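You operate a simulated robot arm through the tools that you are given. There is no shell and no other tool.

You run a simulated robot arm. Do the job below in one go: nothing can be reset, and whatever is moved stays where it is left.

## Task
Empty the grey drip cup into the black waste oil can through the orange funnel.
Fine: cup back, funnel back in its grey stand, yellow cap pushed on to the can. Set down upright: grey drip cup.

It is judged by the outcome, as a careful person would: the job done as asked, and still so three seconds after it is handed in. It fails if anything else is knocked over, pushed out of place, dropped, spilled or broken. A push-on lid holds only when it is set on centred and level and pressed home; a screw cap is set on level and turned clockwise until tight.

## Robot
A 7-joint arm with a two-finger parallel gripper, fixed in place. Base frame: the origin is on the floor under the middle of its stand, x ahead of it, y to its left, z up; the work surface is at about z = 0.8. Readings come in m, rad, newtons and seconds.
With the tool pointing down near the work surface it reaches from about 0.36 to 0.78 m from the base axis. Its first joint turns from -2.496 to 2.496 rad. Payload 3 kg.
Tool frame: the origin (TCP) lies between the finger pads and is the grasp point; the fingertips stand 0.03 m ahead of it; z points along the fingers, y is the line along which they close. The gripper opens to 0.11 m. The fingers are 0.02 m wide and 0.01 m thick; the gripper's body (0.048 by 0.112 m) begins 0.055 m behind the TCP.
Orientation is that of the tool frame in the base frame, as a unit quaternion [w, x, y, z]. With the fingers straight down and closing along the base's y, the tool's x points along the base's -x, its y along +y and its z along -z.

## Interface
- The arm moves only by the tool arm_command. Its arguments are lists of equal length, an entry for each row: "travel": the shift along the base's x, y, z in m, a list of three; "dr": the turn, a rotation vector about the base's x, y, z in rad, a list of three. In form: {"travel": [[tx, ty, tz], ...], "dr": [[ax, ay, az], ...]}. A call has 1 to 20 rows; each row is the pose to reach, as a shift and turn from the pose commanded when the call began. "claw" is the opening in per cent of the stroke, from 0 (shut) to 100 (fully open), set as the call begins (left out, the last holds). Rows are played at 5 a second. More than 0.05 m and 0.15 rad between two rows, or a gripper value outside its range, and nothing of the call is played. Where a pose cannot be reached the arm comes as near as it can. A force on the tool above 50 N (or 10 N above the force at the start of the call, whichever is more), or a blocked arm, ends the call early, and 0.2 s more pass. The fingers move at their own pace (about 0.153 m/s each) and stop on an object; they squeeze with about 44 N. The grip force told is the motor's: it shows also when the fingers shut on nothing. Time passes only in rows, and 0.2 s behind the last, so rows that repeat a pose let the fingers close. It gives the time, the measured TCP pose, the force on the tool (base axes), the opening and the grip force at its end, in the units of the frame above (readings bear some noise), with the torque about the TCP (base axes, N m) and any sound that the robot's microphone picked up.
- Cameras (640 x 400 px; columns grow to the right, rows downward): "scene" is fixed at [0.0525, 0.5003, 1.4176]; the picture's right is [-0.67, -0.75, 0.00], its down [-0.26, 0.23, -0.94] and it looks along [0.70, -0.62, -0.35] (base axes); focal length 335 px, centre (320, 200). "wrist" rides on the gripper at [0.072, 0.017, -0.103] in the tool frame; the picture's right is [-0.23, 0.97, 0.00], its down [-0.76, -0.18, -0.62] and it looks along [-0.61, -0.14, 0.78] (tool axes); focal length 222 px, centre (320, 200). There is no depth. A picture from a camera that has moved, and an enlarged one, comes with that camera's place and axes in the base frame and with its lens.
- capture(camera): a new picture of that camera. It takes no simulated time.
- lift_body(by): moves the trunk up (or, below 0, down) by that many m; the arm rides with it, the base frame stays. It gives what a move gives, with no picture.
- inspect(camera, box): a new picture of the part [left, top, right, bottom] of that camera's present view, enlarged. It takes no simulated time.
- finish_job(): hands the job in; it is judged then, once.

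Places have to be worked out from the pictures, the camera data and where the tool is seen. Open the gripper and draw the arm clear of the work before you hand the job in, unless the task says otherwise.

The tools are called after "Request:" by a JSON object that holds its "api" and its "payload". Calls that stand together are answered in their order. arm_command: Moves the arm, as the interface text tells. Its arguments: {"type":"object","properties":{"travel":{"type":"array","items":{"type":"array","items":{"type":"number"}}},"dr":{"type":"array","items":{"type":"array","items":{"type":"number"}}},"claw":{"type":"number"}},"required":["travel","dr"]} The other tools are called the same way: lift_body (by) moves the trunk up or down; capture (camera) takes a picture; inspect (camera, box) takes an enlarged picture of a part of a camera's view; finish_job () hands the job in.

At the start:

```text
time: 0.0
tool_pos: [0.4997, -0.1951, 1.2222]
tcp_rot: [0.0, 0.0, 1.0, -0.001]
force: [0.1, 0.1, 0.1]
ft_torque: [0.01, 0.0, 0.0]
gripper_width: 0.11
grasp_force: 0.0
trunk travel left (down, up): [-0.425, 0.065]
```

scene: 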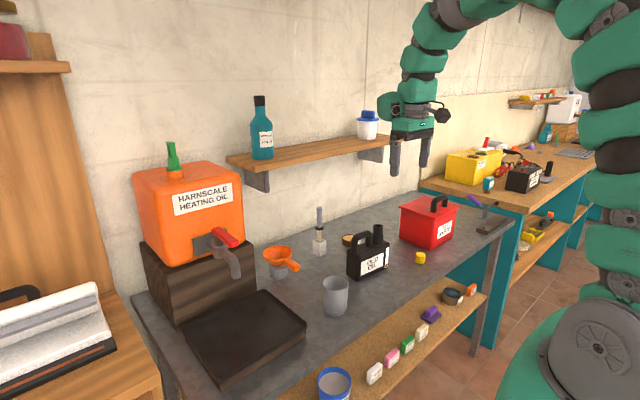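
wrist: 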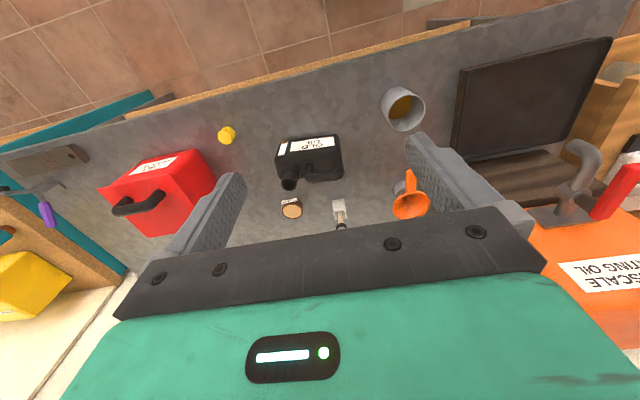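

I start by taking enlarged pictures of the cup, can, funnel and cap area, so I can work out their positions.

Request:
{"api": "inspect", "payload": {"camera": "scene", "box": [240, 200, 440, 325]}}

Request:
{"api": "inspect", "payload": {"camera": "wrist", "box": [200, 70, 460, 232]}}

```text
3.20 times, centred on (340, 262) of scene
camera zoom: at [0.0525, 0.5003, 1.4176], right [-0.67, -0.75, 0.0], down [-0.26, 0.23, -0.94], along [0.7, -0.62, -0.35], focal length 1073 px, centre (256, 0)
```

zoom: 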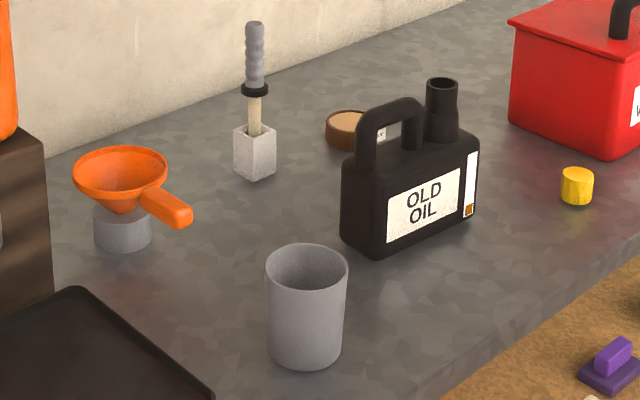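

```text
2.46 times, centred on (330, 151) of wrist
camera zoom: at [0.427, -0.1781, 1.326], right [0.23, 0.97, 0.0], down [0.76, -0.18, 0.62], along [0.61, -0.14, -0.78], focal length 547 px, centre (295, 321)
```

zoom: 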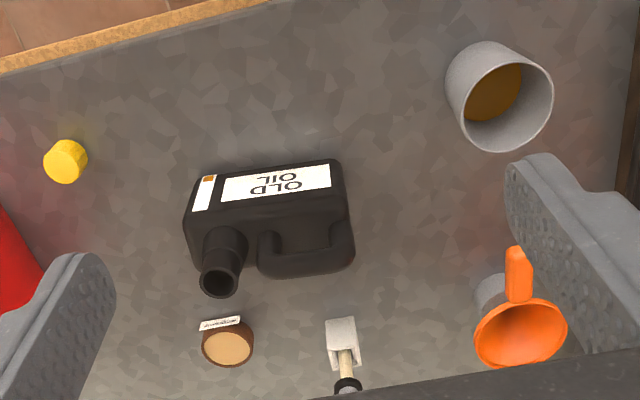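

The first estimates, triangulated from both cameras, are:
- can neck top at about (0.665, -0.30, 0.955)
- funnel rim centre at about (0.85, -0.03, 0.88), with its handle towards the robot
- cup at about (0.585, -0.04)

I'll move the arm nearer to the funnel, staying high, for a better look.

Request:
{"api": "arm_command", "payload": {"travel": [[0.02, 0.03, -0.02], [0.04, 0.06, -0.04], [0.06, 0.09, -0.06], [0.08, 0.12, -0.08], [0.1, 0.145, -0.1], [0.1, 0.145, -0.1]], "dr": [[0, 0, 0], [0, 0, 0], [0, 0, 0], [0, 0, 0], [0, 0, 0], [0, 0, 0]]}}

Request:
{"api": "capture", "payload": {"camera": "wrist"}}

Request:
{"api": "capture", "payload": {"camera": "scene"}}

```text
time: 1.4
tool_pos: [0.5991, -0.0495, 1.1211]
tcp_rot: [0.0, 0.0, 1.0, 0.001]
force: [-0.5, 0.8, 0.2]
ft_torque: [-0.03, -0.01, -0.04]
gripper_width: 0.1101
grasp_force: 0.1
trunk travel left (down, up): [-0.425, 0.065]
```

```text
taken
camera wrist: at [0.5261, -0.0332, 1.2247], right [0.23, 0.97, 0.0], down [0.76, -0.18, 0.62], along [0.61, -0.14, -0.78], focal length 222 px, centre (320, 200)
```

wrist: 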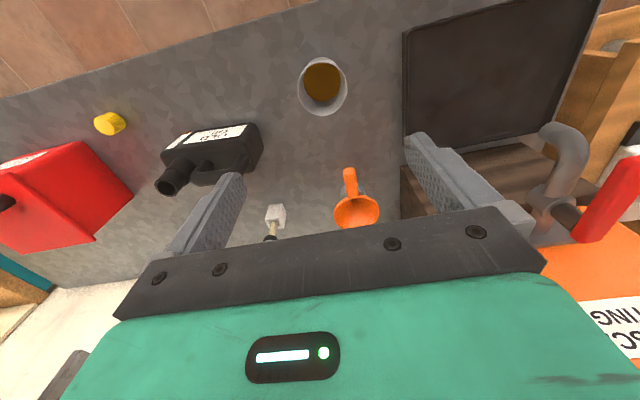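

```text
taken
```

scene: 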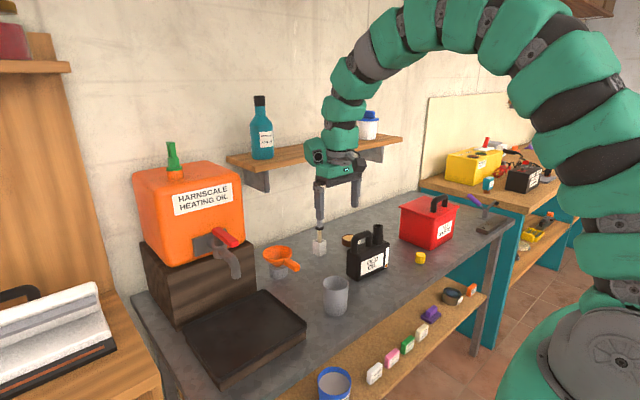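

There is a shelf with a bottle above the back of the table, so I'll keep the arm clear of it. Next I look closely at the funnel and cup from here.

Request:
{"api": "inspect", "payload": {"camera": "wrist", "box": [280, 40, 440, 240]}}

Request:
{"api": "inspect", "payload": {"camera": "scene", "box": [250, 235, 314, 275]}}

Request:
{"api": "inspect", "payload": {"camera": "scene", "box": [335, 215, 431, 285]}}

Request:
{"api": "inspect", "payload": {"camera": "scene", "box": [200, 80, 420, 220]}}

```text
2.00 times, centred on (360, 140) of wrist
camera zoom: at [0.5261, -0.0332, 1.2247], right [0.23, 0.97, 0.0], down [0.76, -0.18, 0.62], along [0.61, -0.14, -0.78], focal length 444 px, centre (240, 320)
```

zoom: 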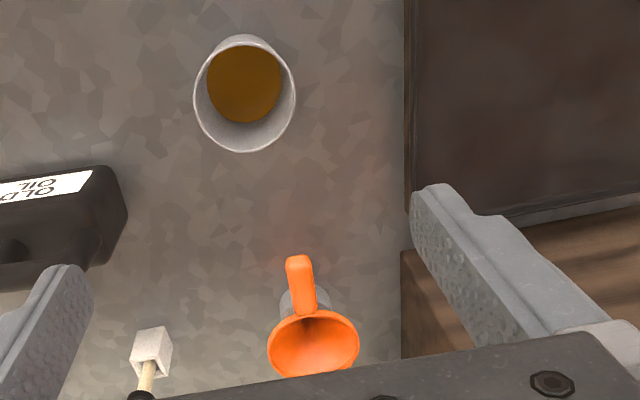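

```text
10.00 times, centred on (282, 255) of scene
camera zoom: at [0.0525, 0.5003, 1.4176], right [-0.67, -0.75, 0.0], down [-0.26, 0.23, -0.94], along [0.7, -0.62, -0.35], focal length 3352 px, centre (700, -350)
```

zoom: 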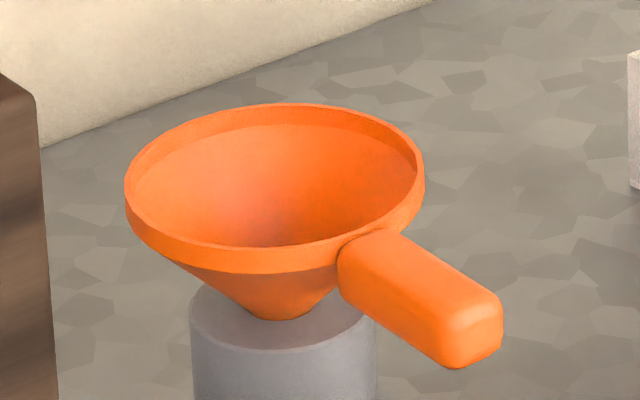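

```text
5.71 times, centred on (383, 250) of scene
camera zoom: at [0.0525, 0.5003, 1.4176], right [-0.67, -0.75, 0.0], down [-0.26, 0.23, -0.94], along [0.7, -0.62, -0.35], focal length 1915 px, centre (-40, -86)
```

zoom: 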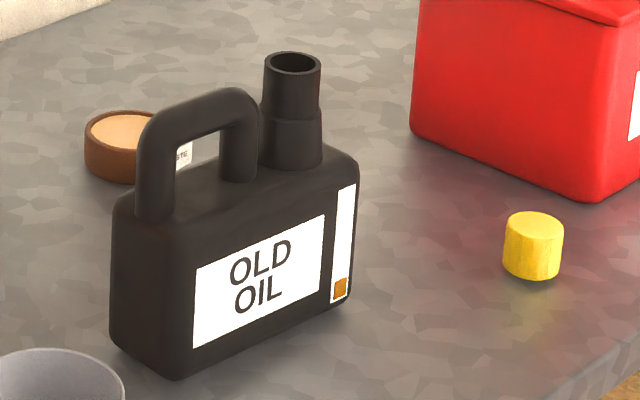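

```text
2.86 times, centred on (310, 150) of scene
camera zoom: at [0.0525, 0.5003, 1.4176], right [-0.67, -0.75, 0.0], down [-0.26, 0.23, -0.94], along [0.7, -0.62, -0.35], focal length 958 px, centre (349, 343)
```

zoom: 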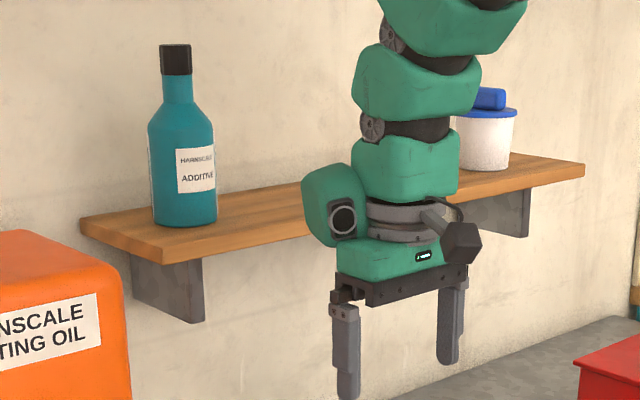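

From these views I estimate:
- **Funnel handle:** a bar about 0.02 m wide along -x, at y ≈ -0.029, x 0.742 to 0.80, z ≈ 0.873.
- **Cup:** at about (0.60, -0.047), rim z ≈ 0.886 and about 0.07 m across.

I go to a pre-grasp above the handle, with the tool leaned back 0.4 rad so the arm clears the shelf.

Request:
{"api": "arm_command", "payload": {"travel": [[0.02, 0.004, -0.03], [0.045, 0.008, -0.06], [0.07, 0.012, -0.09], [0.1, 0.016, -0.12], [0.115, 0.02, -0.145], [0.121, 0.0205, -0.157], [0.121, 0.0205, -0.157]], "dr": [[0, -0.07, 0], [0, -0.14, 0], [0, -0.21, 0], [0, -0.28, 0], [0, -0.35, 0], [0, -0.4, 0], [0, -0.4, 0]], "claw": 60}}

Request:
{"api": "capture", "payload": {"camera": "wrist"}}

Request:
{"api": "capture", "payload": {"camera": "scene"}}

```text
time: 3.0
tool_pos: [0.7189, -0.0295, 0.9652]
tcp_rot: [0.198, 0.001, 0.98, -0.001]
force: [1.2, -0.3, -1.3]
ft_torque: [-0.02, 0.01, -0.01]
gripper_width: 0.0659
grasp_force: 0.0
trunk travel left (down, up): [-0.425, 0.065]
```

```text
taken
camera wrist: at [0.6105, -0.0135, 1.0319], right [0.21, 0.97, 0.09], down [0.46, -0.18, 0.87], along [0.86, -0.14, -0.48], focal length 222 px, centre (320, 200)
```

wrist: 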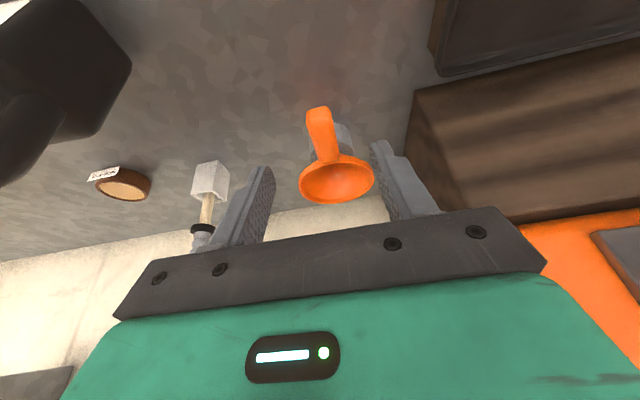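

```text
taken
```

scene: 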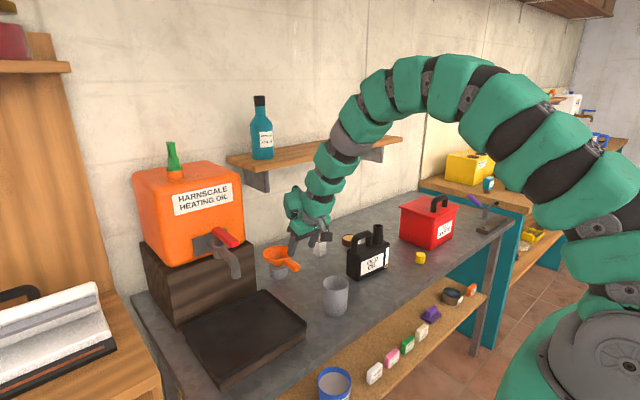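

The handle lies on the fingers' centre line to within about 1 mm, and the rim is where I predicted. Now I lower the open fingers around the handle.

Request:
{"api": "arm_command", "payload": {"travel": [[0.012, 0.0005, -0.022], [0.023, 0.0005, -0.045], [0.034, 0.0005, -0.068], [0.045, 0.0005, -0.09], [0.045, 0.0005, -0.09]], "dr": [[0, 0, 0], [0, 0, 0], [0, 0, 0], [0, 0, 0], [0, 0, 0]]}}

Request:
{"api": "capture", "payload": {"camera": "wrist"}}

Request:
{"api": "inspect", "payload": {"camera": "scene", "box": [240, 210, 368, 290]}}

```text
time: 4.2
tool_pos: [0.7672, -0.0276, 0.8739]
tcp_rot: [0.198, 0.0, 0.98, 0.0]
force: [-0.1, -0.3, -0.4]
ft_torque: [0.01, 0.02, 0.0]
gripper_width: 0.0659
grasp_force: 0.1
trunk travel left (down, up): [-0.425, 0.065]
```

```text
taken
camera wrist: at [0.6589, -0.0113, 0.9429], right [0.21, 0.97, 0.09], down [0.46, -0.18, 0.87], along [0.86, -0.14, -0.48], focal length 222 px, centre (320, 200)
```

wrist: 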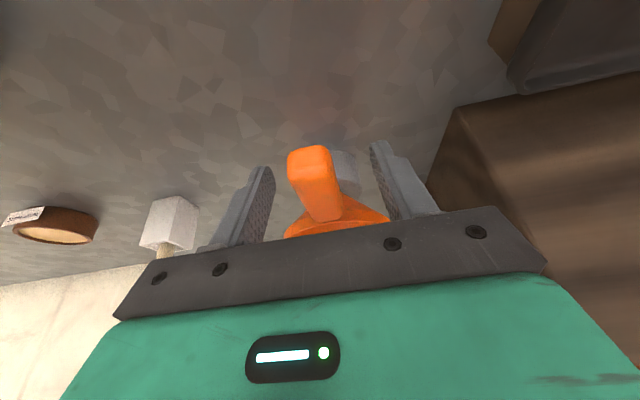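

```text
5.00 times, centred on (304, 250) of scene
camera zoom: at [0.0525, 0.5003, 1.4176], right [-0.67, -0.75, 0.0], down [-0.26, 0.23, -0.94], along [0.7, -0.62, -0.35], focal length 1676 px, centre (400, -50)
```

zoom: 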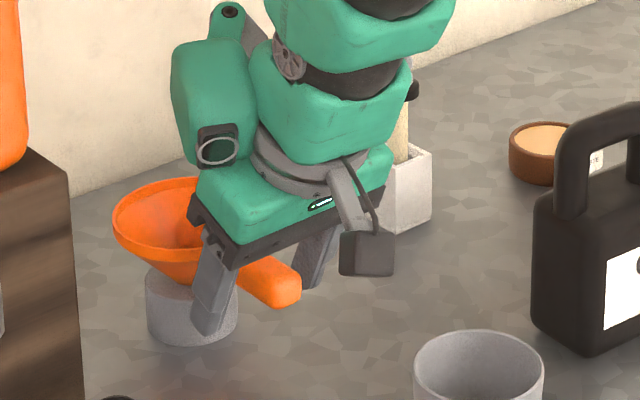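

The handle is between the pads with nothing touching. Now I close on it.

Request:
{"api": "arm_command", "payload": {"travel": [[0, 0, 0], [0, 0, 0], [0, 0, 0]], "dr": [[0, 0, 0], [0, 0, 0], [0, 0, 0]], "claw": 0}}

Request:
{"api": "capture", "payload": {"camera": "wrist"}}

```text
time: 5.0
tool_pos: [0.7666, -0.0281, 0.8755]
tcp_rot: [0.199, 0.001, 0.98, -0.001]
force: [-0.4, -4.1, 0.0]
ft_torque: [-0.17, -0.01, -0.38]
gripper_width: 0.0234
grasp_force: 43.5
trunk travel left (down, up): [-0.425, 0.065]
```

```text
taken
camera wrist: at [0.6586, -0.0118, 0.9432], right [0.21, 0.97, 0.09], down [0.46, -0.18, 0.87], along [0.86, -0.14, -0.48], focal length 222 px, centre (320, 200)
```

wrist: 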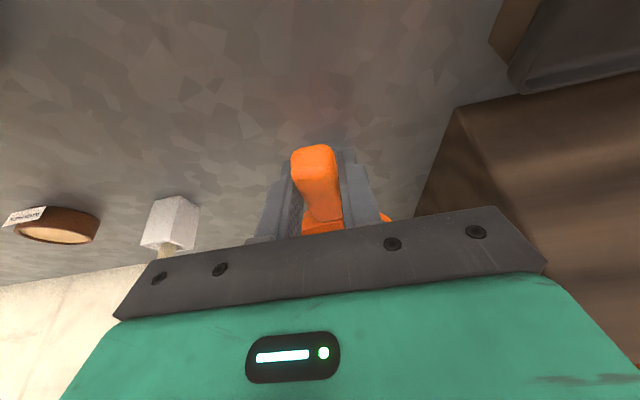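

The grip holds at 0.0234 m. I lift straight up in small steps, then check that the spout has cleared the stand and the stand hasn't moved.

Request:
{"api": "arm_command", "payload": {"travel": [[0, 0, 0.01], [0, 0, 0.02], [0, 0, 0.035], [0, 0, 0.05], [0, 0, 0.07], [0, 0, 0.09], [0, 0, 0.11], [0, 0, 0.11]], "dr": [[0, 0, 0], [0, 0, 0], [0, 0, 0], [0, 0, 0], [0, 0, 0], [0, 0, 0], [0, 0, 0], [0, 0, 0]]}}

Request:
{"api": "inspect", "payload": {"camera": "scene", "box": [220, 200, 348, 280]}}

Request:
{"api": "capture", "payload": {"camera": "wrist"}}

```text
time: 6.8
tool_pos: [0.766, -0.0275, 0.9836]
tcp_rot: [0.198, 0.0, 0.98, 0.0]
force: [0.3, 0.2, -1.4]
ft_torque: [-0.04, 0.08, 0.0]
gripper_width: 0.023
grasp_force: 44.2
trunk travel left (down, up): [-0.425, 0.065]
```

```text
5.00 times, centred on (284, 240) of scene
camera zoom: at [0.0525, 0.5003, 1.4176], right [-0.67, -0.75, 0.0], down [-0.26, 0.23, -0.94], along [0.7, -0.62, -0.35], focal length 1676 px, centre (500, 0)
```

zoom: 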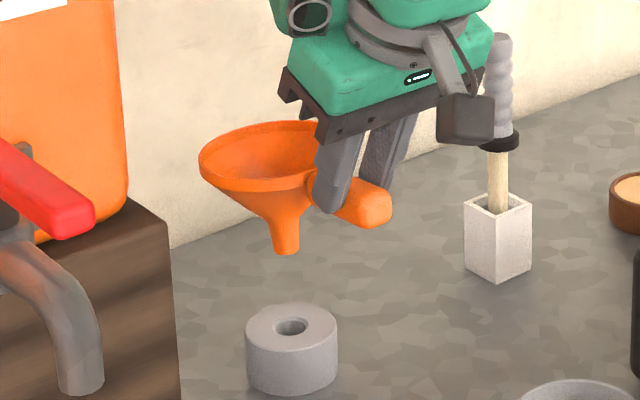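

```text
taken
camera wrist: at [0.6586, -0.0111, 1.0519], right [0.21, 0.97, 0.09], down [0.46, -0.18, 0.87], along [0.86, -0.14, -0.48], focal length 222 px, centre (320, 200)
```

wrist: 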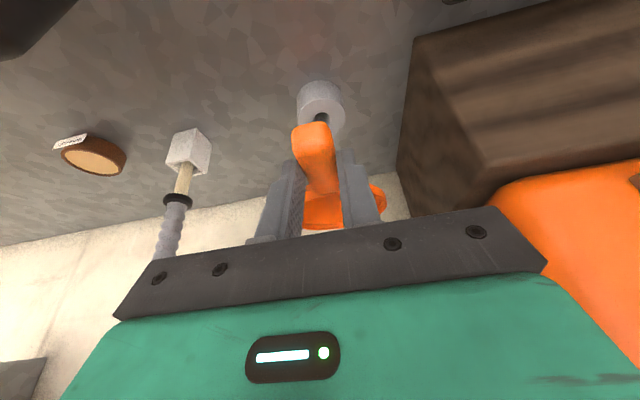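

The funnel came free and the stand stayed put, but the funnel looks pitched in the grip. I zoom in to measure the tilt.

Request:
{"api": "inspect", "payload": {"camera": "scene", "box": [250, 210, 314, 250]}}

Request:
{"api": "inspect", "payload": {"camera": "wrist", "box": [250, 80, 410, 240]}}

```text
10.00 times, centred on (282, 230) of scene
camera zoom: at [0.0525, 0.5003, 1.4176], right [-0.67, -0.75, 0.0], down [-0.26, 0.23, -0.94], along [0.7, -0.62, -0.35], focal length 3352 px, centre (700, -100)
```

zoom: 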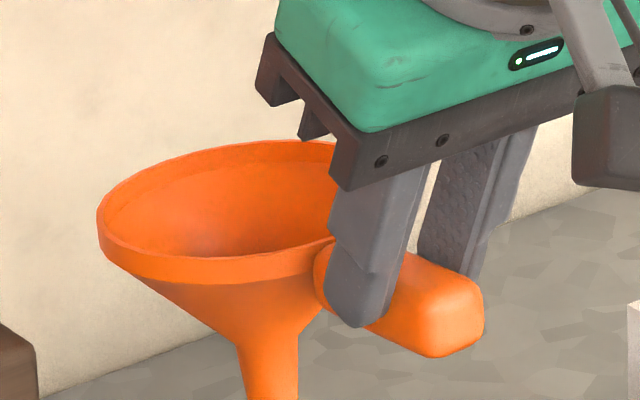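

```text
2.50 times, centred on (330, 160) of wrist
camera zoom: at [0.6586, -0.0111, 1.0519], right [0.21, 0.97, 0.09], down [0.46, -0.18, 0.87], along [0.86, -0.14, -0.48], focal length 555 px, centre (295, 300)
```

zoom: 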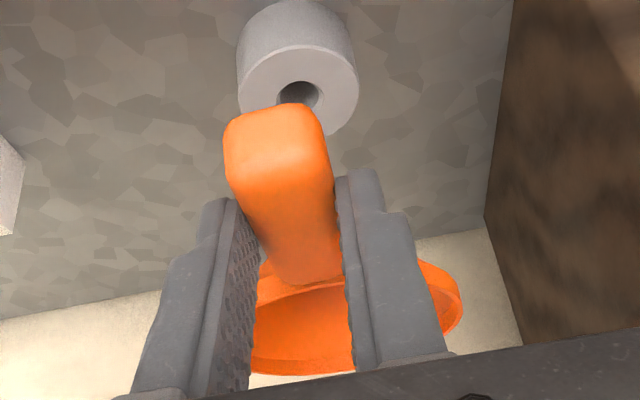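

The handle seems to have slid about 2 cm down the pads and pitched a few degrees. I hold still briefly to see whether it is stable or still slipping.

Request:
{"api": "arm_command", "payload": {"travel": [[0, 0, 0], [0, 0, 0], [0, 0, 0], [0, 0, 0], [0, 0, 0]], "dr": [[0, 0, 0], [0, 0, 0], [0, 0, 0], [0, 0, 0], [0, 0, 0]]}}

Request:
{"api": "inspect", "payload": {"camera": "wrist", "box": [250, 80, 410, 240]}}

Request:
{"api": "inspect", "payload": {"camera": "scene", "box": [250, 210, 346, 270]}}

```text
time: 8.0
tool_pos: [0.7653, -0.0286, 0.9834]
tcp_rot: [0.199, -0.001, 0.98, 0.001]
force: [0.2, 0.3, -1.2]
ft_torque: [0.01, 0.07, 0.03]
gripper_width: 0.0225
grasp_force: 43.9
trunk travel left (down, up): [-0.425, 0.065]
```

```text
2.50 times, centred on (330, 160) of wrist
camera zoom: at [0.6587, -0.0111, 1.0518], right [0.21, 0.97, 0.09], down [0.46, -0.18, 0.87], along [0.86, -0.14, -0.48], focal length 555 px, centre (295, 300)
```

zoom: 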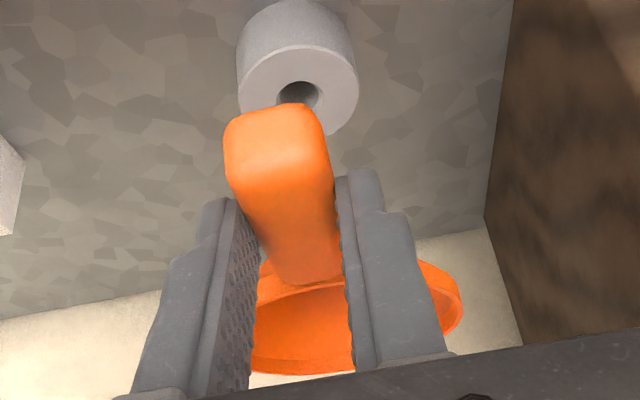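

```text
6.67 times, centred on (298, 240) of scene
camera zoom: at [0.0525, 0.5003, 1.4176], right [-0.67, -0.75, 0.0], down [-0.26, 0.23, -0.94], along [0.7, -0.62, -0.35], focal length 2235 px, centre (467, -67)
```

zoom: 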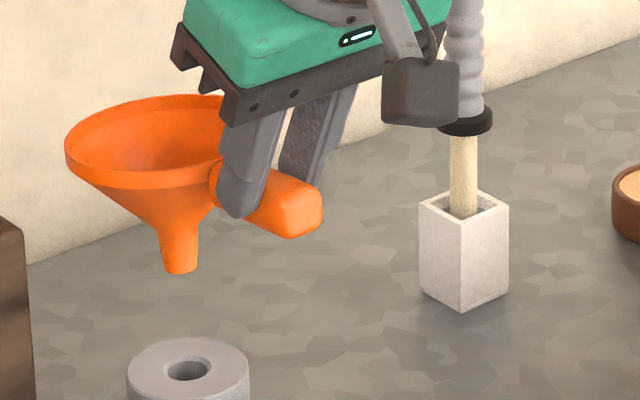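

The grip is stable now. I carry the funnel back and up, then across to above the can neck, correcting the pitch by about -0.14 rad on the way.

Request:
{"api": "arm_command", "payload": {"travel": [[-0.015, 0, 0.015], [-0.035, 0, 0.035], [-0.06, 0, 0.055], [-0.085, -0.01, 0.075], [-0.11, -0.03, 0.09], [-0.135, -0.055, 0.1], [-0.155, -0.08, 0.105], [-0.17, -0.11, 0.105], [-0.18, -0.14, 0.105], [-0.185, -0.17, 0.105], [-0.19, -0.2, 0.105], [-0.195, -0.225, 0.105], [-0.1975, -0.245, 0.105], [-0.1975, -0.26, 0.105], [-0.1975, -0.27, 0.105], [-0.1975, -0.2704, 0.105], [-0.1975, -0.2704, 0.105]], "dr": [[0, -0.01, 0], [0, -0.02, 0], [0, -0.03, 0], [0, -0.04, 0], [0, -0.06, 0], [0, -0.08, 0], [0, -0.1, 0], [0, -0.12, 0], [0, -0.14, 0], [0, -0.14, 0], [0, -0.14, 0], [0, -0.14, 0], [0, -0.14, 0], [0, -0.14, 0], [0, -0.14, 0], [0, -0.14, 0], [0, -0.14, 0]]}}

Request:
{"api": "capture", "payload": {"camera": "wrist"}}

Request:
{"api": "inspect", "payload": {"camera": "scene", "box": [310, 170, 438, 290]}}

```text
time: 11.6
tool_pos: [0.5684, -0.2997, 1.0918]
tcp_rot: [0.266, 0.0, 0.964, 0.0]
force: [-0.1, 0.5, -1.0]
ft_torque: [-0.01, 0.11, 0.0]
gripper_width: 0.0231
grasp_force: 43.8
trunk travel left (down, up): [-0.425, 0.065]
```

```text
taken
camera wrist: at [0.4523, -0.2826, 1.1428], right [0.19, 0.97, 0.12], down [0.33, -0.18, 0.93], along [0.92, -0.14, -0.36], focal length 222 px, centre (320, 200)
```

wrist: 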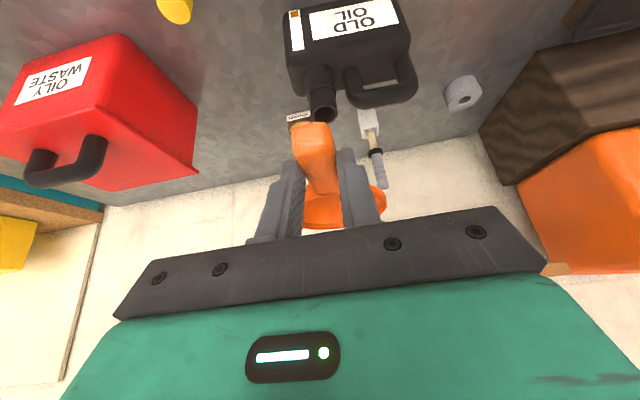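

```text
3.33 times, centred on (374, 230) of scene
camera zoom: at [0.0525, 0.5003, 1.4176], right [-0.67, -0.75, 0.0], down [-0.26, 0.23, -0.94], along [0.7, -0.62, -0.35], focal length 1117 px, centre (140, 100)
```

zoom: 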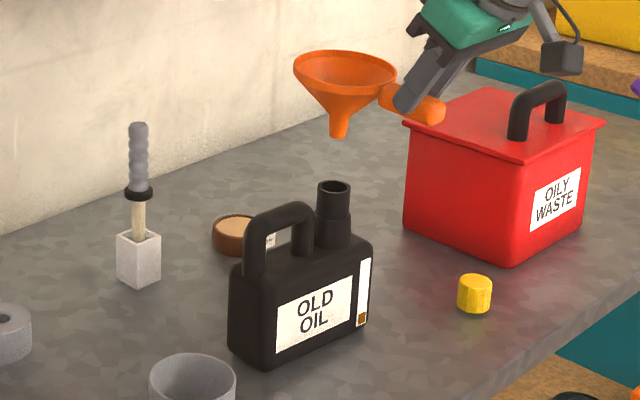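

The funnel looks about level now. I zoom in on the spout and neck to align them.

Request:
{"api": "inspect", "payload": {"camera": "scene", "box": [386, 180, 450, 260]}}

Request:
{"api": "inspect", "payload": {"camera": "scene", "box": [386, 180, 450, 220]}}

Request:
{"api": "inspect", "payload": {"camera": "wrist", "box": [270, 60, 400, 200]}}

```text
5.00 times, centred on (418, 220) of scene
camera zoom: at [0.0525, 0.5003, 1.4176], right [-0.67, -0.75, 0.0], down [-0.26, 0.23, -0.94], along [0.7, -0.62, -0.35], focal length 1676 px, centre (-170, 100)
```

zoom: 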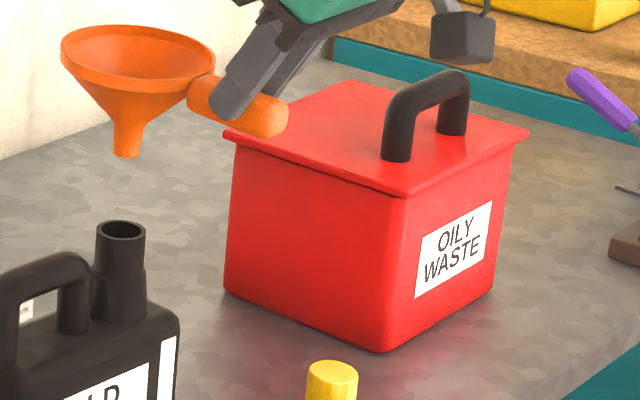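

```text
10.00 times, centred on (418, 200) of scene
camera zoom: at [0.0525, 0.5003, 1.4176], right [-0.67, -0.75, 0.0], down [-0.26, 0.23, -0.94], along [0.7, -0.62, -0.35], focal length 3352 px, centre (-660, 200)
```

zoom: 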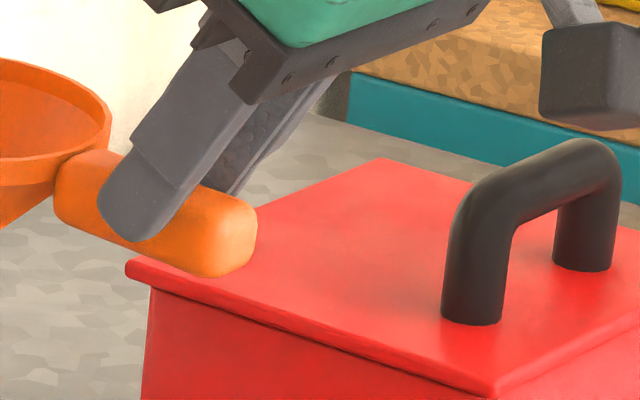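

```text
2.86 times, centred on (335, 130) of wrist
camera zoom: at [0.4523, -0.2826, 1.1428], right [0.19, 0.97, 0.12], down [0.33, -0.18, 0.93], along [0.92, -0.14, -0.36], focal length 635 px, centre (277, 400)
```

zoom: 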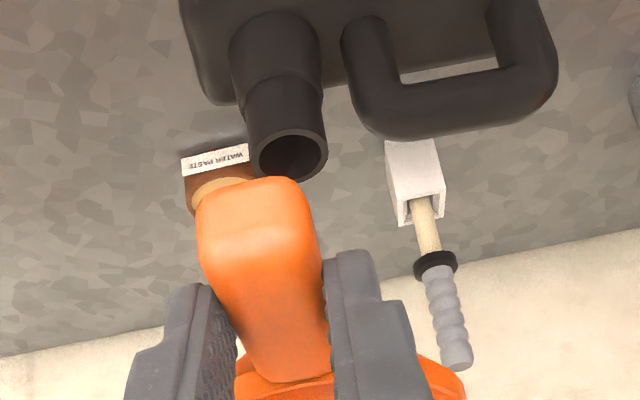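

Both cameras agree: the spout tip at (0.664, -0.2995, 1.010) is right above the neck opening at (0.664, -0.2985, 0.957). I lower it to just above the neck and re-check.

Request:
{"api": "arm_command", "payload": {"travel": [[0, 0.001, -0.012], [0, 0.001, -0.024], [0, 0.001, -0.036], [0, 0.001, -0.045], [0, 0.001, -0.045]], "dr": [[0, 0, 0], [0, 0, 0], [0, 0, 0], [0, 0, 0], [0, 0, 0]]}}

Request:
{"api": "inspect", "payload": {"camera": "scene", "box": [378, 190, 442, 230]}}

Request:
{"api": "inspect", "payload": {"camera": "wrist", "box": [270, 60, 400, 200]}}

```text
time: 12.8
tool_pos: [0.5679, -0.2989, 1.0445]
tcp_rot: [0.267, 0.0, 0.964, 0.0]
force: [-0.2, 0.2, -1.5]
ft_torque: [-0.01, 0.03, -0.02]
gripper_width: 0.0231
grasp_force: 44.3
trunk travel left (down, up): [-0.425, 0.065]
```

```text
10.00 times, centred on (410, 210) of scene
camera zoom: at [0.0525, 0.5003, 1.4176], right [-0.67, -0.75, 0.0], down [-0.26, 0.23, -0.94], along [0.7, -0.62, -0.35], focal length 3352 px, centre (-580, 100)
```

zoom: 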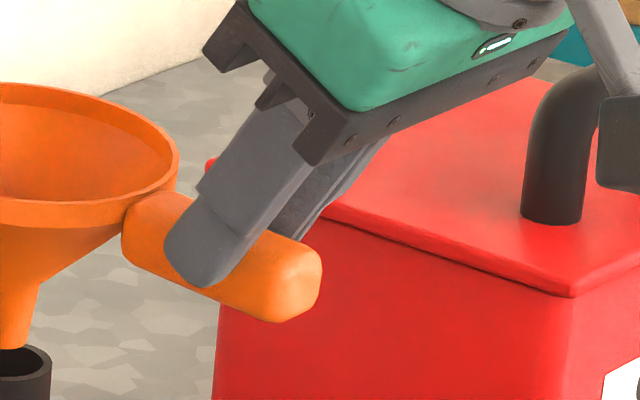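

```text
2.86 times, centred on (335, 130) of wrist
camera zoom: at [0.452, -0.2818, 1.0968], right [0.2, 0.97, 0.12], down [0.33, -0.18, 0.93], along [0.92, -0.14, -0.36], focal length 635 px, centre (277, 400)
```

zoom: 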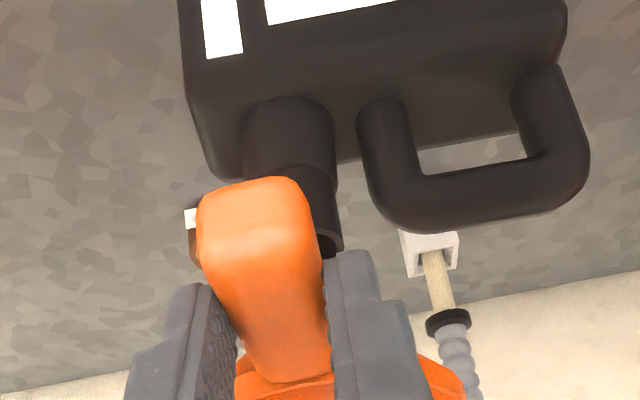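

Request:
{"api": "inspect", "payload": {"camera": "scene", "box": [358, 195, 422, 235]}}

```text
10.00 times, centred on (390, 215) of scene
camera zoom: at [0.0525, 0.5003, 1.4176], right [-0.67, -0.75, 0.0], down [-0.26, 0.23, -0.94], along [0.7, -0.62, -0.35], focal length 3352 px, centre (-380, 50)
```

zoom: 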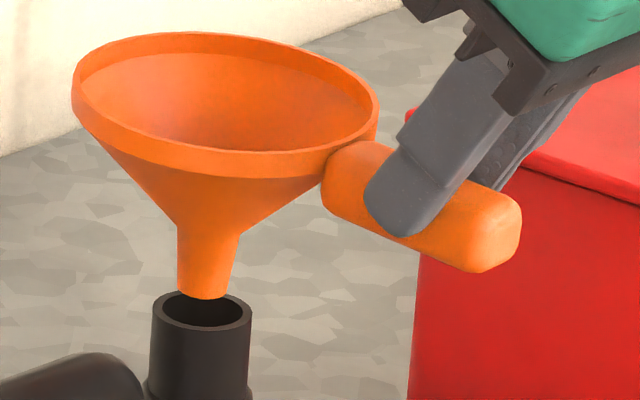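

The spout tip is centred just above the neck opening and the funnel looks upright. I lower it into the neck slowly, about 3 cm, watching the force.

Request:
{"api": "arm_command", "payload": {"travel": [[0, 0, -0.006], [0, 0, -0.012], [0, 0, -0.018], [0, 0, -0.024], [0, 0, -0.024]], "dr": [[0, 0, 0], [0, 0, 0], [0, 0, 0], [0, 0, 0], [0, 0, 0]]}}

Request:
{"api": "inspect", "payload": {"camera": "scene", "box": [358, 195, 422, 235]}}

```text
time: 14.0
tool_pos: [0.5689, -0.299, 1.0203]
tcp_rot: [0.267, 0.0, 0.964, 0.0]
force: [0.4, -0.5, -1.3]
ft_torque: [-0.02, 0.09, 0.03]
gripper_width: 0.0225
grasp_force: 44.0
trunk travel left (down, up): [-0.425, 0.065]
```

```text
10.00 times, centred on (390, 215) of scene
camera zoom: at [0.0525, 0.5003, 1.4176], right [-0.67, -0.75, 0.0], down [-0.26, 0.23, -0.94], along [0.7, -0.62, -0.35], focal length 3352 px, centre (-380, 50)
```

zoom: 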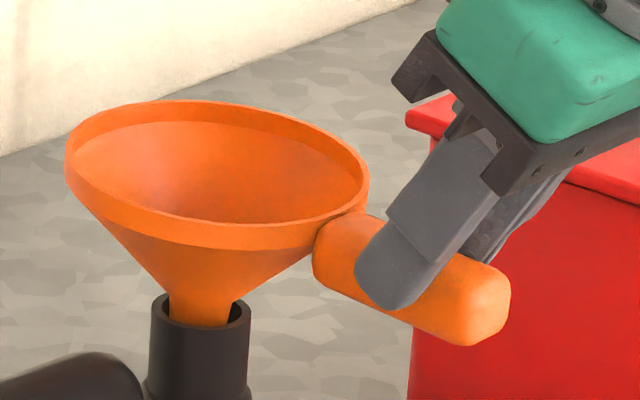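

The spout is inside the neck with no contact yet. I continue in 2 mm steps to seat the cone.

Request:
{"api": "arm_command", "payload": {"travel": [[0, 0, -0.002], [0, 0, -0.004], [0, 0, -0.006], [0, 0, -0.008], [0, 0, -0.01]], "dr": [[0, 0, 0], [0, 0, 0], [0, 0, 0], [0, 0, 0], [0, 0, 0]]}}

Request:
{"api": "inspect", "payload": {"camera": "scene", "box": [358, 195, 422, 235]}}

```text
time: 15.2
tool_pos: [0.5676, -0.2981, 1.0127]
tcp_rot: [0.268, 0.0, 0.963, -0.001]
force: [-4.0, 1.8, 18.4]
ft_torque: [0.01, -1.42, 0.17]
gripper_width: 0.0232
grasp_force: 43.6
trunk travel left (down, up): [-0.425, 0.065]
```

```text
10.00 times, centred on (390, 215) of scene
camera zoom: at [0.0525, 0.5003, 1.4176], right [-0.67, -0.75, 0.0], down [-0.26, 0.23, -0.94], along [0.7, -0.62, -0.35], focal length 3352 px, centre (-380, 50)
```

zoom: 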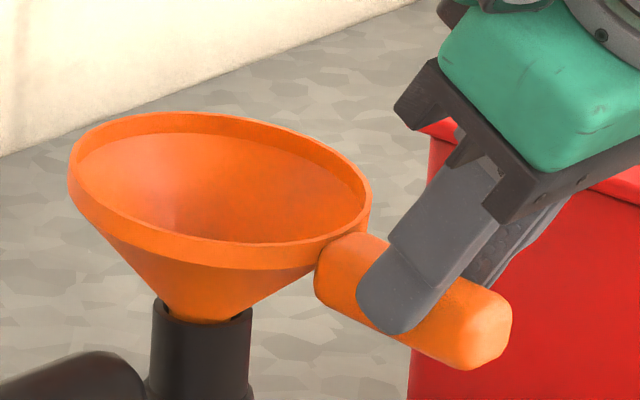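

The cone is seated with about 18 N of contact force and leans slightly towards the handle. I back off 4 mm to relieve that before letting go.

Request:
{"api": "arm_command", "payload": {"travel": [[0, 0, 0.002], [0, 0, 0.004], [0, 0, 0.005], [0, 0, 0.005]], "dr": [[0, 0, 0], [0, 0, 0], [0, 0, 0], [0, 0, 0]]}}

Request:
{"api": "inspect", "payload": {"camera": "scene", "box": [358, 195, 422, 235]}}

```text
time: 16.2
tool_pos: [0.5683, -0.2974, 1.0149]
tcp_rot: [0.266, 0.0, 0.964, 0.0]
force: [0.0, 0.7, -0.4]
ft_torque: [-0.01, 0.07, 0.04]
gripper_width: 0.0228
grasp_force: 43.6
trunk travel left (down, up): [-0.425, 0.065]
```

```text
10.00 times, centred on (390, 215) of scene
camera zoom: at [0.0525, 0.5003, 1.4176], right [-0.67, -0.75, 0.0], down [-0.26, 0.23, -0.94], along [0.7, -0.62, -0.35], focal length 3352 px, centre (-380, 50)
```

zoom: 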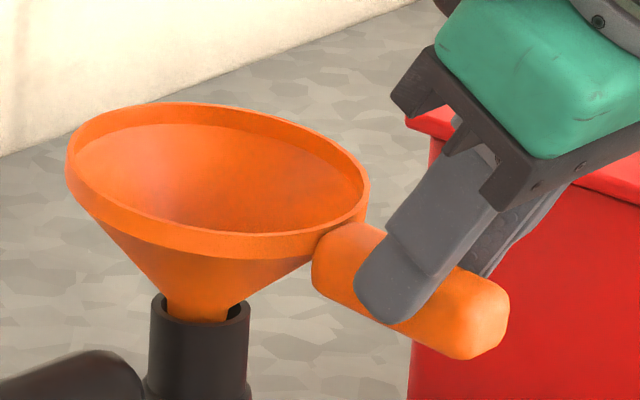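

The funnel was pushed about 8° handle-down in the grip. I rotate it back about the spout tip so it stands level before releasing.

Request:
{"api": "arm_command", "payload": {"travel": [[0.003, 0, 0.003], [0.005, 0, 0.006], [0.008, 0, 0.009], [0.01, 0, 0.0105], [0.01, 0, 0.0105]], "dr": [[0, 0.03, 0], [0, 0.06, 0], [0, 0.09, 0], [0, 0.12, 0], [0, 0.12, 0]]}}

Request:
{"api": "inspect", "payload": {"camera": "scene", "box": [358, 195, 422, 235]}}

```text
time: 17.4
tool_pos: [0.5783, -0.2985, 1.0267]
tcp_rot: [0.208, 0.0, 0.978, 0.0]
force: [-0.1, -0.3, -0.3]
ft_torque: [-0.03, 0.07, 0.01]
gripper_width: 0.023
grasp_force: 44.0
trunk travel left (down, up): [-0.425, 0.065]
```

```text
10.00 times, centred on (390, 215) of scene
camera zoom: at [0.0525, 0.5003, 1.4176], right [-0.67, -0.75, 0.0], down [-0.26, 0.23, -0.94], along [0.7, -0.62, -0.35], focal length 3352 px, centre (-380, 50)
```

zoom: 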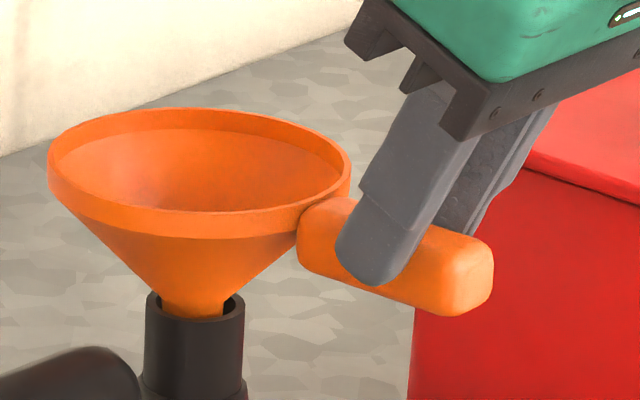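

The funnel is level again, but the spout is touching the far side of the neck and nudged the can about 2 mm. I bring it back 3 mm towards centre, lower it onto the seat, then look.

Request:
{"api": "arm_command", "payload": {"travel": [[-0.002, 0, 0], [-0.004, 0, -0.001], [-0.004, 0, -0.003], [-0.004, 0, -0.004]], "dr": [[0, 0, 0], [0, 0, 0], [0, 0, 0], [0, 0, 0]]}}

Request:
{"api": "inspect", "payload": {"camera": "scene", "box": [358, 195, 422, 235]}}

```text
time: 18.4
tool_pos: [0.5742, -0.2984, 1.0244]
tcp_rot: [0.21, 0.001, 0.978, -0.001]
force: [-4.2, 1.4, 15.4]
ft_torque: [0.06, -1.42, 0.12]
gripper_width: 0.0231
grasp_force: 43.6
trunk travel left (down, up): [-0.425, 0.065]
```

```text
10.00 times, centred on (390, 215) of scene
camera zoom: at [0.0525, 0.5003, 1.4176], right [-0.67, -0.75, 0.0], down [-0.26, 0.23, -0.94], along [0.7, -0.62, -0.35], focal length 3352 px, centre (-380, 50)
```

zoom: 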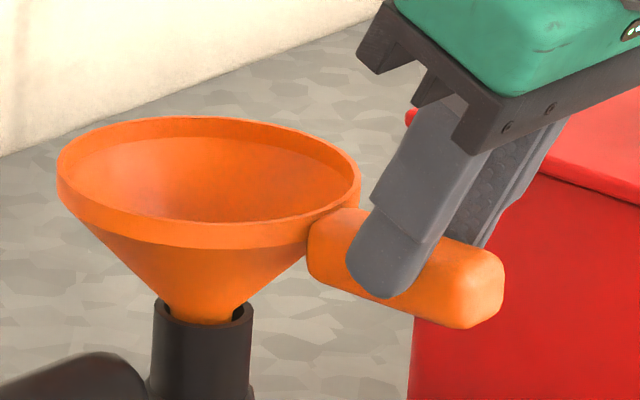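

It is seated, with the can neck back at its original pixel. I relieve the preload and then open the fingers.

Request:
{"api": "arm_command", "payload": {"travel": [[0, 0, 0.002], [0, 0, 0.0025]], "dr": [[0, 0, 0], [0, 0, 0]]}}

Request:
{"api": "arm_command", "payload": {"travel": [[0, 0, 0], [0, 0, 0], [0, 0, 0]], "dr": [[0, 0, 0], [0, 0, 0], [0, 0, 0]], "claw": 55}}

Request:
{"api": "inspect", "payload": {"camera": "scene", "box": [358, 195, 422, 235]}}

Request:
{"api": "capture", "payload": {"camera": "wrist"}}

```text
time: 19.0
tool_pos: [0.5746, -0.2985, 1.0259]
tcp_rot: [0.208, 0.0, 0.978, 0.0]
force: [-1.1, -2.0, 4.3]
ft_torque: [-0.1, -0.32, -0.12]
gripper_width: 0.0227
grasp_force: 43.8
trunk travel left (down, up): [-0.425, 0.065]
```

```text
time: 19.8
tool_pos: [0.5747, -0.2993, 1.0256]
tcp_rot: [0.207, 0.0, 0.978, 0.0]
force: [0.5, -0.7, -0.1]
ft_torque: [0.01, 0.01, 0.04]
gripper_width: 0.0604
grasp_force: 0.0
trunk travel left (down, up): [-0.425, 0.065]
```

```text
10.00 times, centred on (390, 215) of scene
camera zoom: at [0.0525, 0.5003, 1.4176], right [-0.67, -0.75, 0.0], down [-0.26, 0.23, -0.94], along [0.7, -0.62, -0.35], focal length 3352 px, centre (-380, 50)
```

zoom: 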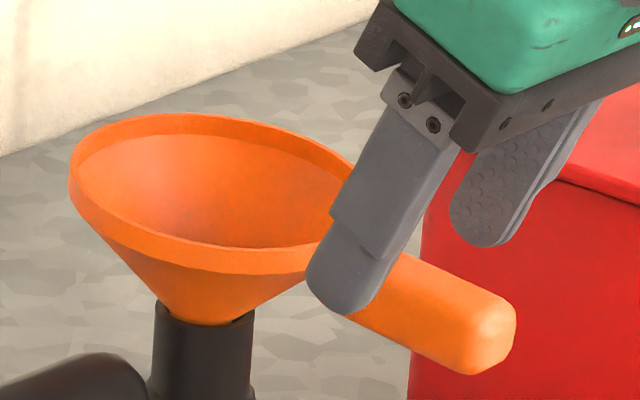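

```text
taken
camera wrist: at [0.4663, -0.2816, 1.0904], right [0.21, 0.97, 0.09], down [0.44, -0.18, 0.88], along [0.87, -0.14, -0.47], focal length 222 px, centre (320, 200)
```

wrist: 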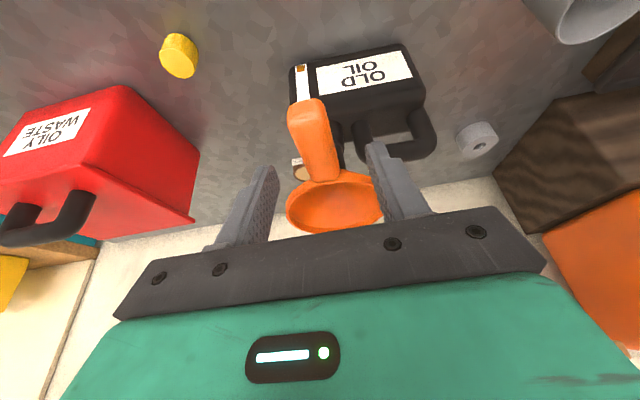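

The funnel now rests in the can neck by itself, with only a slight natural lean. I back the gripper straight off along its own axis.

Request:
{"api": "arm_command", "payload": {"travel": [[-0.008, 0, 0.018], [-0.02, 0, 0.045], [-0.035, 0, 0.078], [-0.05, 0, 0.11], [-0.05, 0, 0.11]], "dr": [[0, 0, 0], [0, 0, 0], [0, 0, 0], [0, 0, 0], [0, 0, 0]], "claw": 70}}

Request:
{"api": "inspect", "payload": {"camera": "scene", "box": [340, 190, 436, 290]}}

Request:
{"api": "capture", "payload": {"camera": "wrist"}}

```text
time: 21.0
tool_pos: [0.5232, -0.2973, 1.138]
tcp_rot: [0.209, -0.001, 0.978, 0.0]
force: [-0.2, -0.3, 0.1]
ft_torque: [-0.02, -0.04, 0.02]
gripper_width: 0.0771
grasp_force: 0.1
trunk travel left (down, up): [-0.425, 0.065]
```

```text
4.00 times, centred on (388, 240) of scene
camera zoom: at [0.0525, 0.5003, 1.4176], right [-0.67, -0.75, 0.0], down [-0.26, 0.23, -0.94], along [0.7, -0.62, -0.35], focal length 1341 px, centre (48, 40)
```

zoom: 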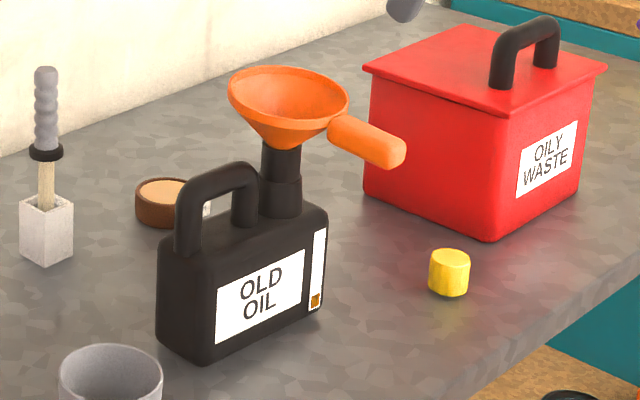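

```text
taken
camera wrist: at [0.4151, -0.2804, 1.2026], right [0.21, 0.97, 0.09], down [0.44, -0.18, 0.88], along [0.87, -0.14, -0.47], focal length 222 px, centre (320, 200)
```

wrist: 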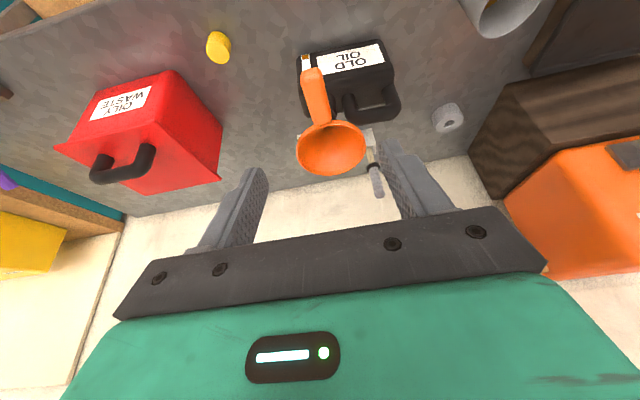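

The funnel sits in the neck with its rim centre near (0.660, -0.299, 0.991). Next I move left to a pre-grasp at the cup, with the tool pitched 45° down and yawed -0.35 rad.

Request:
{"api": "arm_command", "payload": {"travel": [[-0.01, 0.025, -0.005], [-0.02, 0.055, -0.015], [-0.028, 0.085, -0.03], [-0.03, 0.115, -0.045], [-0.03, 0.145, -0.06], [-0.03, 0.175, -0.08], [-0.025, 0.205, -0.1], [-0.02, 0.23, -0.125], [-0.015, 0.255, -0.15], [-0.01, 0.27, -0.17], [-0.0046, 0.2805, -0.189], [-0.0046, 0.2805, -0.189]], "dr": [[-0.006, -0.036, -0.035], [-0.013, -0.072, -0.069], [-0.019, -0.108, -0.104], [-0.026, -0.144, -0.138], [-0.032, -0.18, -0.173], [-0.038, -0.217, -0.207], [-0.045, -0.253, -0.242], [-0.051, -0.289, -0.277], [-0.057, -0.325, -0.311], [-0.0638, -0.361, -0.3458], [-0.0638, -0.361, -0.3458], [-0.0638, -0.361, -0.3458]], "claw": 100}}

Request:
{"api": "capture", "payload": {"camera": "wrist"}}

Request:
{"api": "capture", "payload": {"camera": "scene"}}

```text
time: 23.6
tool_pos: [0.5338, 0.0135, 0.9298]
tcp_rot: [0.377, 0.16, 0.91, -0.068]
force: [-0.7, 1.9, -0.1]
ft_torque: [-0.12, 0.0, -0.09]
gripper_width: 0.1099
grasp_force: 0.1
out of reach, approached as far as the arm can: row 6, 7, 8, 9, 10, 11, 12
trunk travel left (down, up): [-0.425, 0.065]
```

```text
taken
camera wrist: at [0.4224, 0.0712, 0.953], right [0.48, 0.86, 0.16], down [0.03, -0.2, 0.98], along [0.87, -0.47, -0.12], focal length 222 px, centre (320, 200)
```

wrist: 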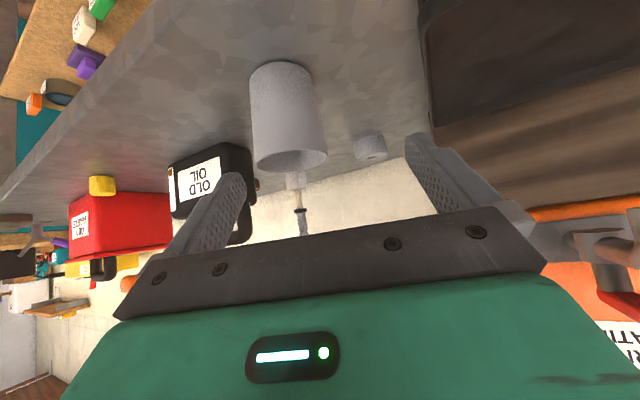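

```text
taken
```

scene: 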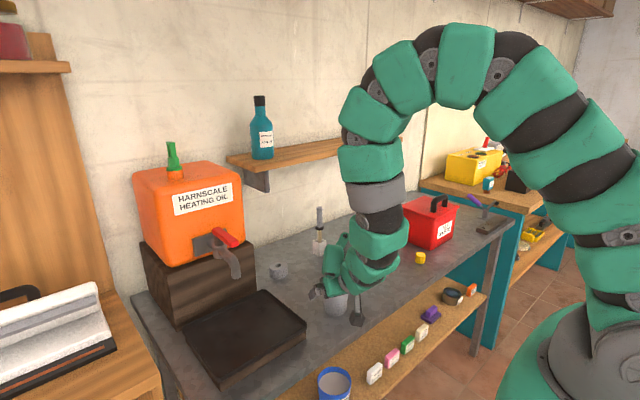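

The requested pose was clipped because the elbow is folded too tightly at this trunk height; the orientation itself is correct. I raise the tool first and then lower the trunk, so the wrist can work at this pitch comfortably.

Request:
{"api": "arm_command", "payload": {"travel": [[0.005, 0, 0.04], [0.01, 0, 0.085], [0.015, 0, 0.13], [0.02, 0, 0.175], [0.025, 0, 0.22], [0.03, 0, 0.265], [0.03, 0, 0.28], [0.03, 0, 0.28]], "dr": [[0, 0, 0], [0, 0, 0], [0, 0, 0], [0, 0, 0], [0, 0, 0], [0, 0, 0], [0, 0, 0], [0, 0, 0]]}}

Request:
{"api": "capture", "payload": {"camera": "scene"}}

```text
time: 25.4
tool_pos: [0.5641, 0.0121, 1.2094]
tcp_rot: [0.376, 0.16, 0.91, -0.066]
force: [0.2, -0.3, -0.6]
ft_torque: [0.02, 0.02, 0.0]
gripper_width: 0.1103
grasp_force: 0.1
trunk travel left (down, up): [-0.425, 0.065]
```

```text
taken
```

scene: 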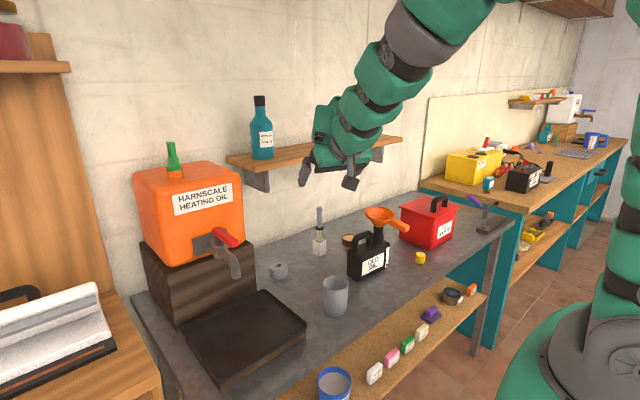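

Orientation is held. Now I lower the trunk 0.25 m, which puts the tool at about z = 0.96, above and in front of the cup rim (0.886).

Request:
{"api": "lift_body", "payload": {"by": -0.25}}

Request:
{"api": "capture", "payload": {"camera": "wrist"}}

Request:
{"api": "capture", "payload": {"camera": "scene"}}

```text
time: 28.0
tool_pos: [0.5666, 0.0119, 0.9618]
tcp_rot: [0.376, 0.161, 0.91, -0.066]
force: [-0.6, -0.4, -0.5]
ft_torque: [-0.02, -0.02, -0.02]
gripper_width: 0.11
grasp_force: 0.0
trunk travel left (down, up): [-0.175, 0.315]
```

```text
taken
camera wrist: at [0.4537, 0.0709, 0.9839], right [0.48, 0.86, 0.16], down [0.03, -0.2, 0.98], along [0.87, -0.47, -0.13], focal length 222 px, centre (320, 200)
```

wrist: 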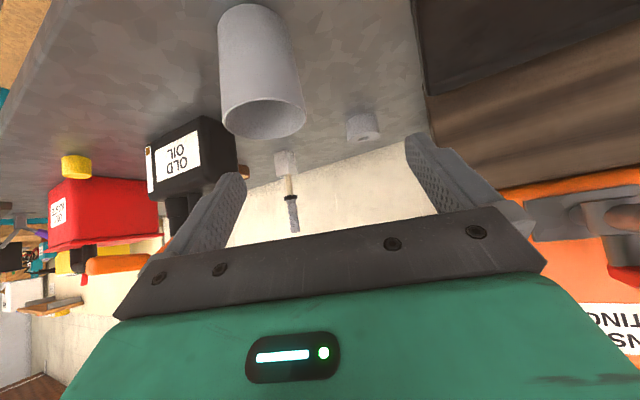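

```text
taken
```

scene: 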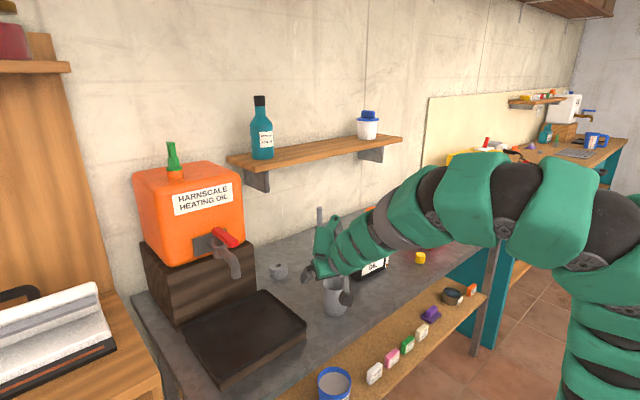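

The trunk is down and the arm is comfortable. I zoom in on the cup to refine its position for the grasp.

Request:
{"api": "inspect", "payload": {"camera": "wrist", "box": [180, 0, 340, 160]}}

Request:
{"api": "inspect", "payload": {"camera": "scene", "box": [300, 210, 396, 330]}}

```text
2.50 times, centred on (260, 80) of wrist
camera zoom: at [0.4537, 0.0709, 0.9839], right [0.48, 0.86, 0.16], down [0.03, -0.2, 0.98], along [0.87, -0.47, -0.13], focal length 555 px, centre (470, 500)
```

zoom: 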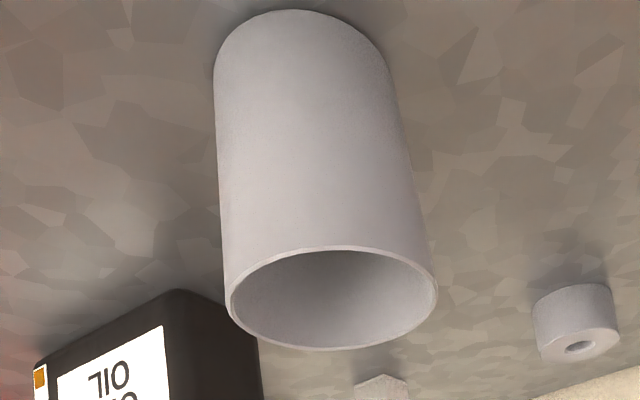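

```text
3.33 times, centred on (348, 270) of scene
camera zoom: at [0.0525, 0.5003, 1.4176], right [-0.67, -0.75, 0.0], down [-0.26, 0.23, -0.94], along [0.7, -0.62, -0.35], focal length 1117 px, centre (227, -33)
```

zoom: 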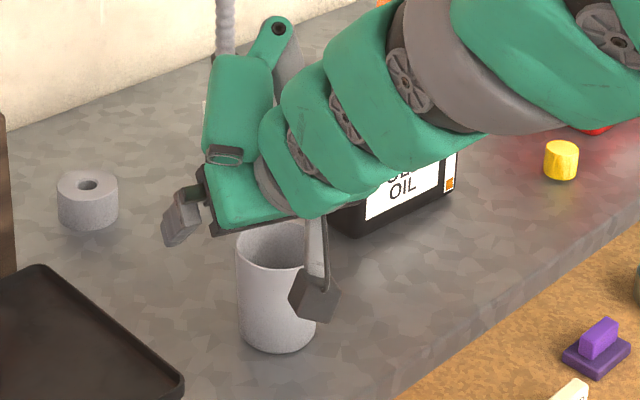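

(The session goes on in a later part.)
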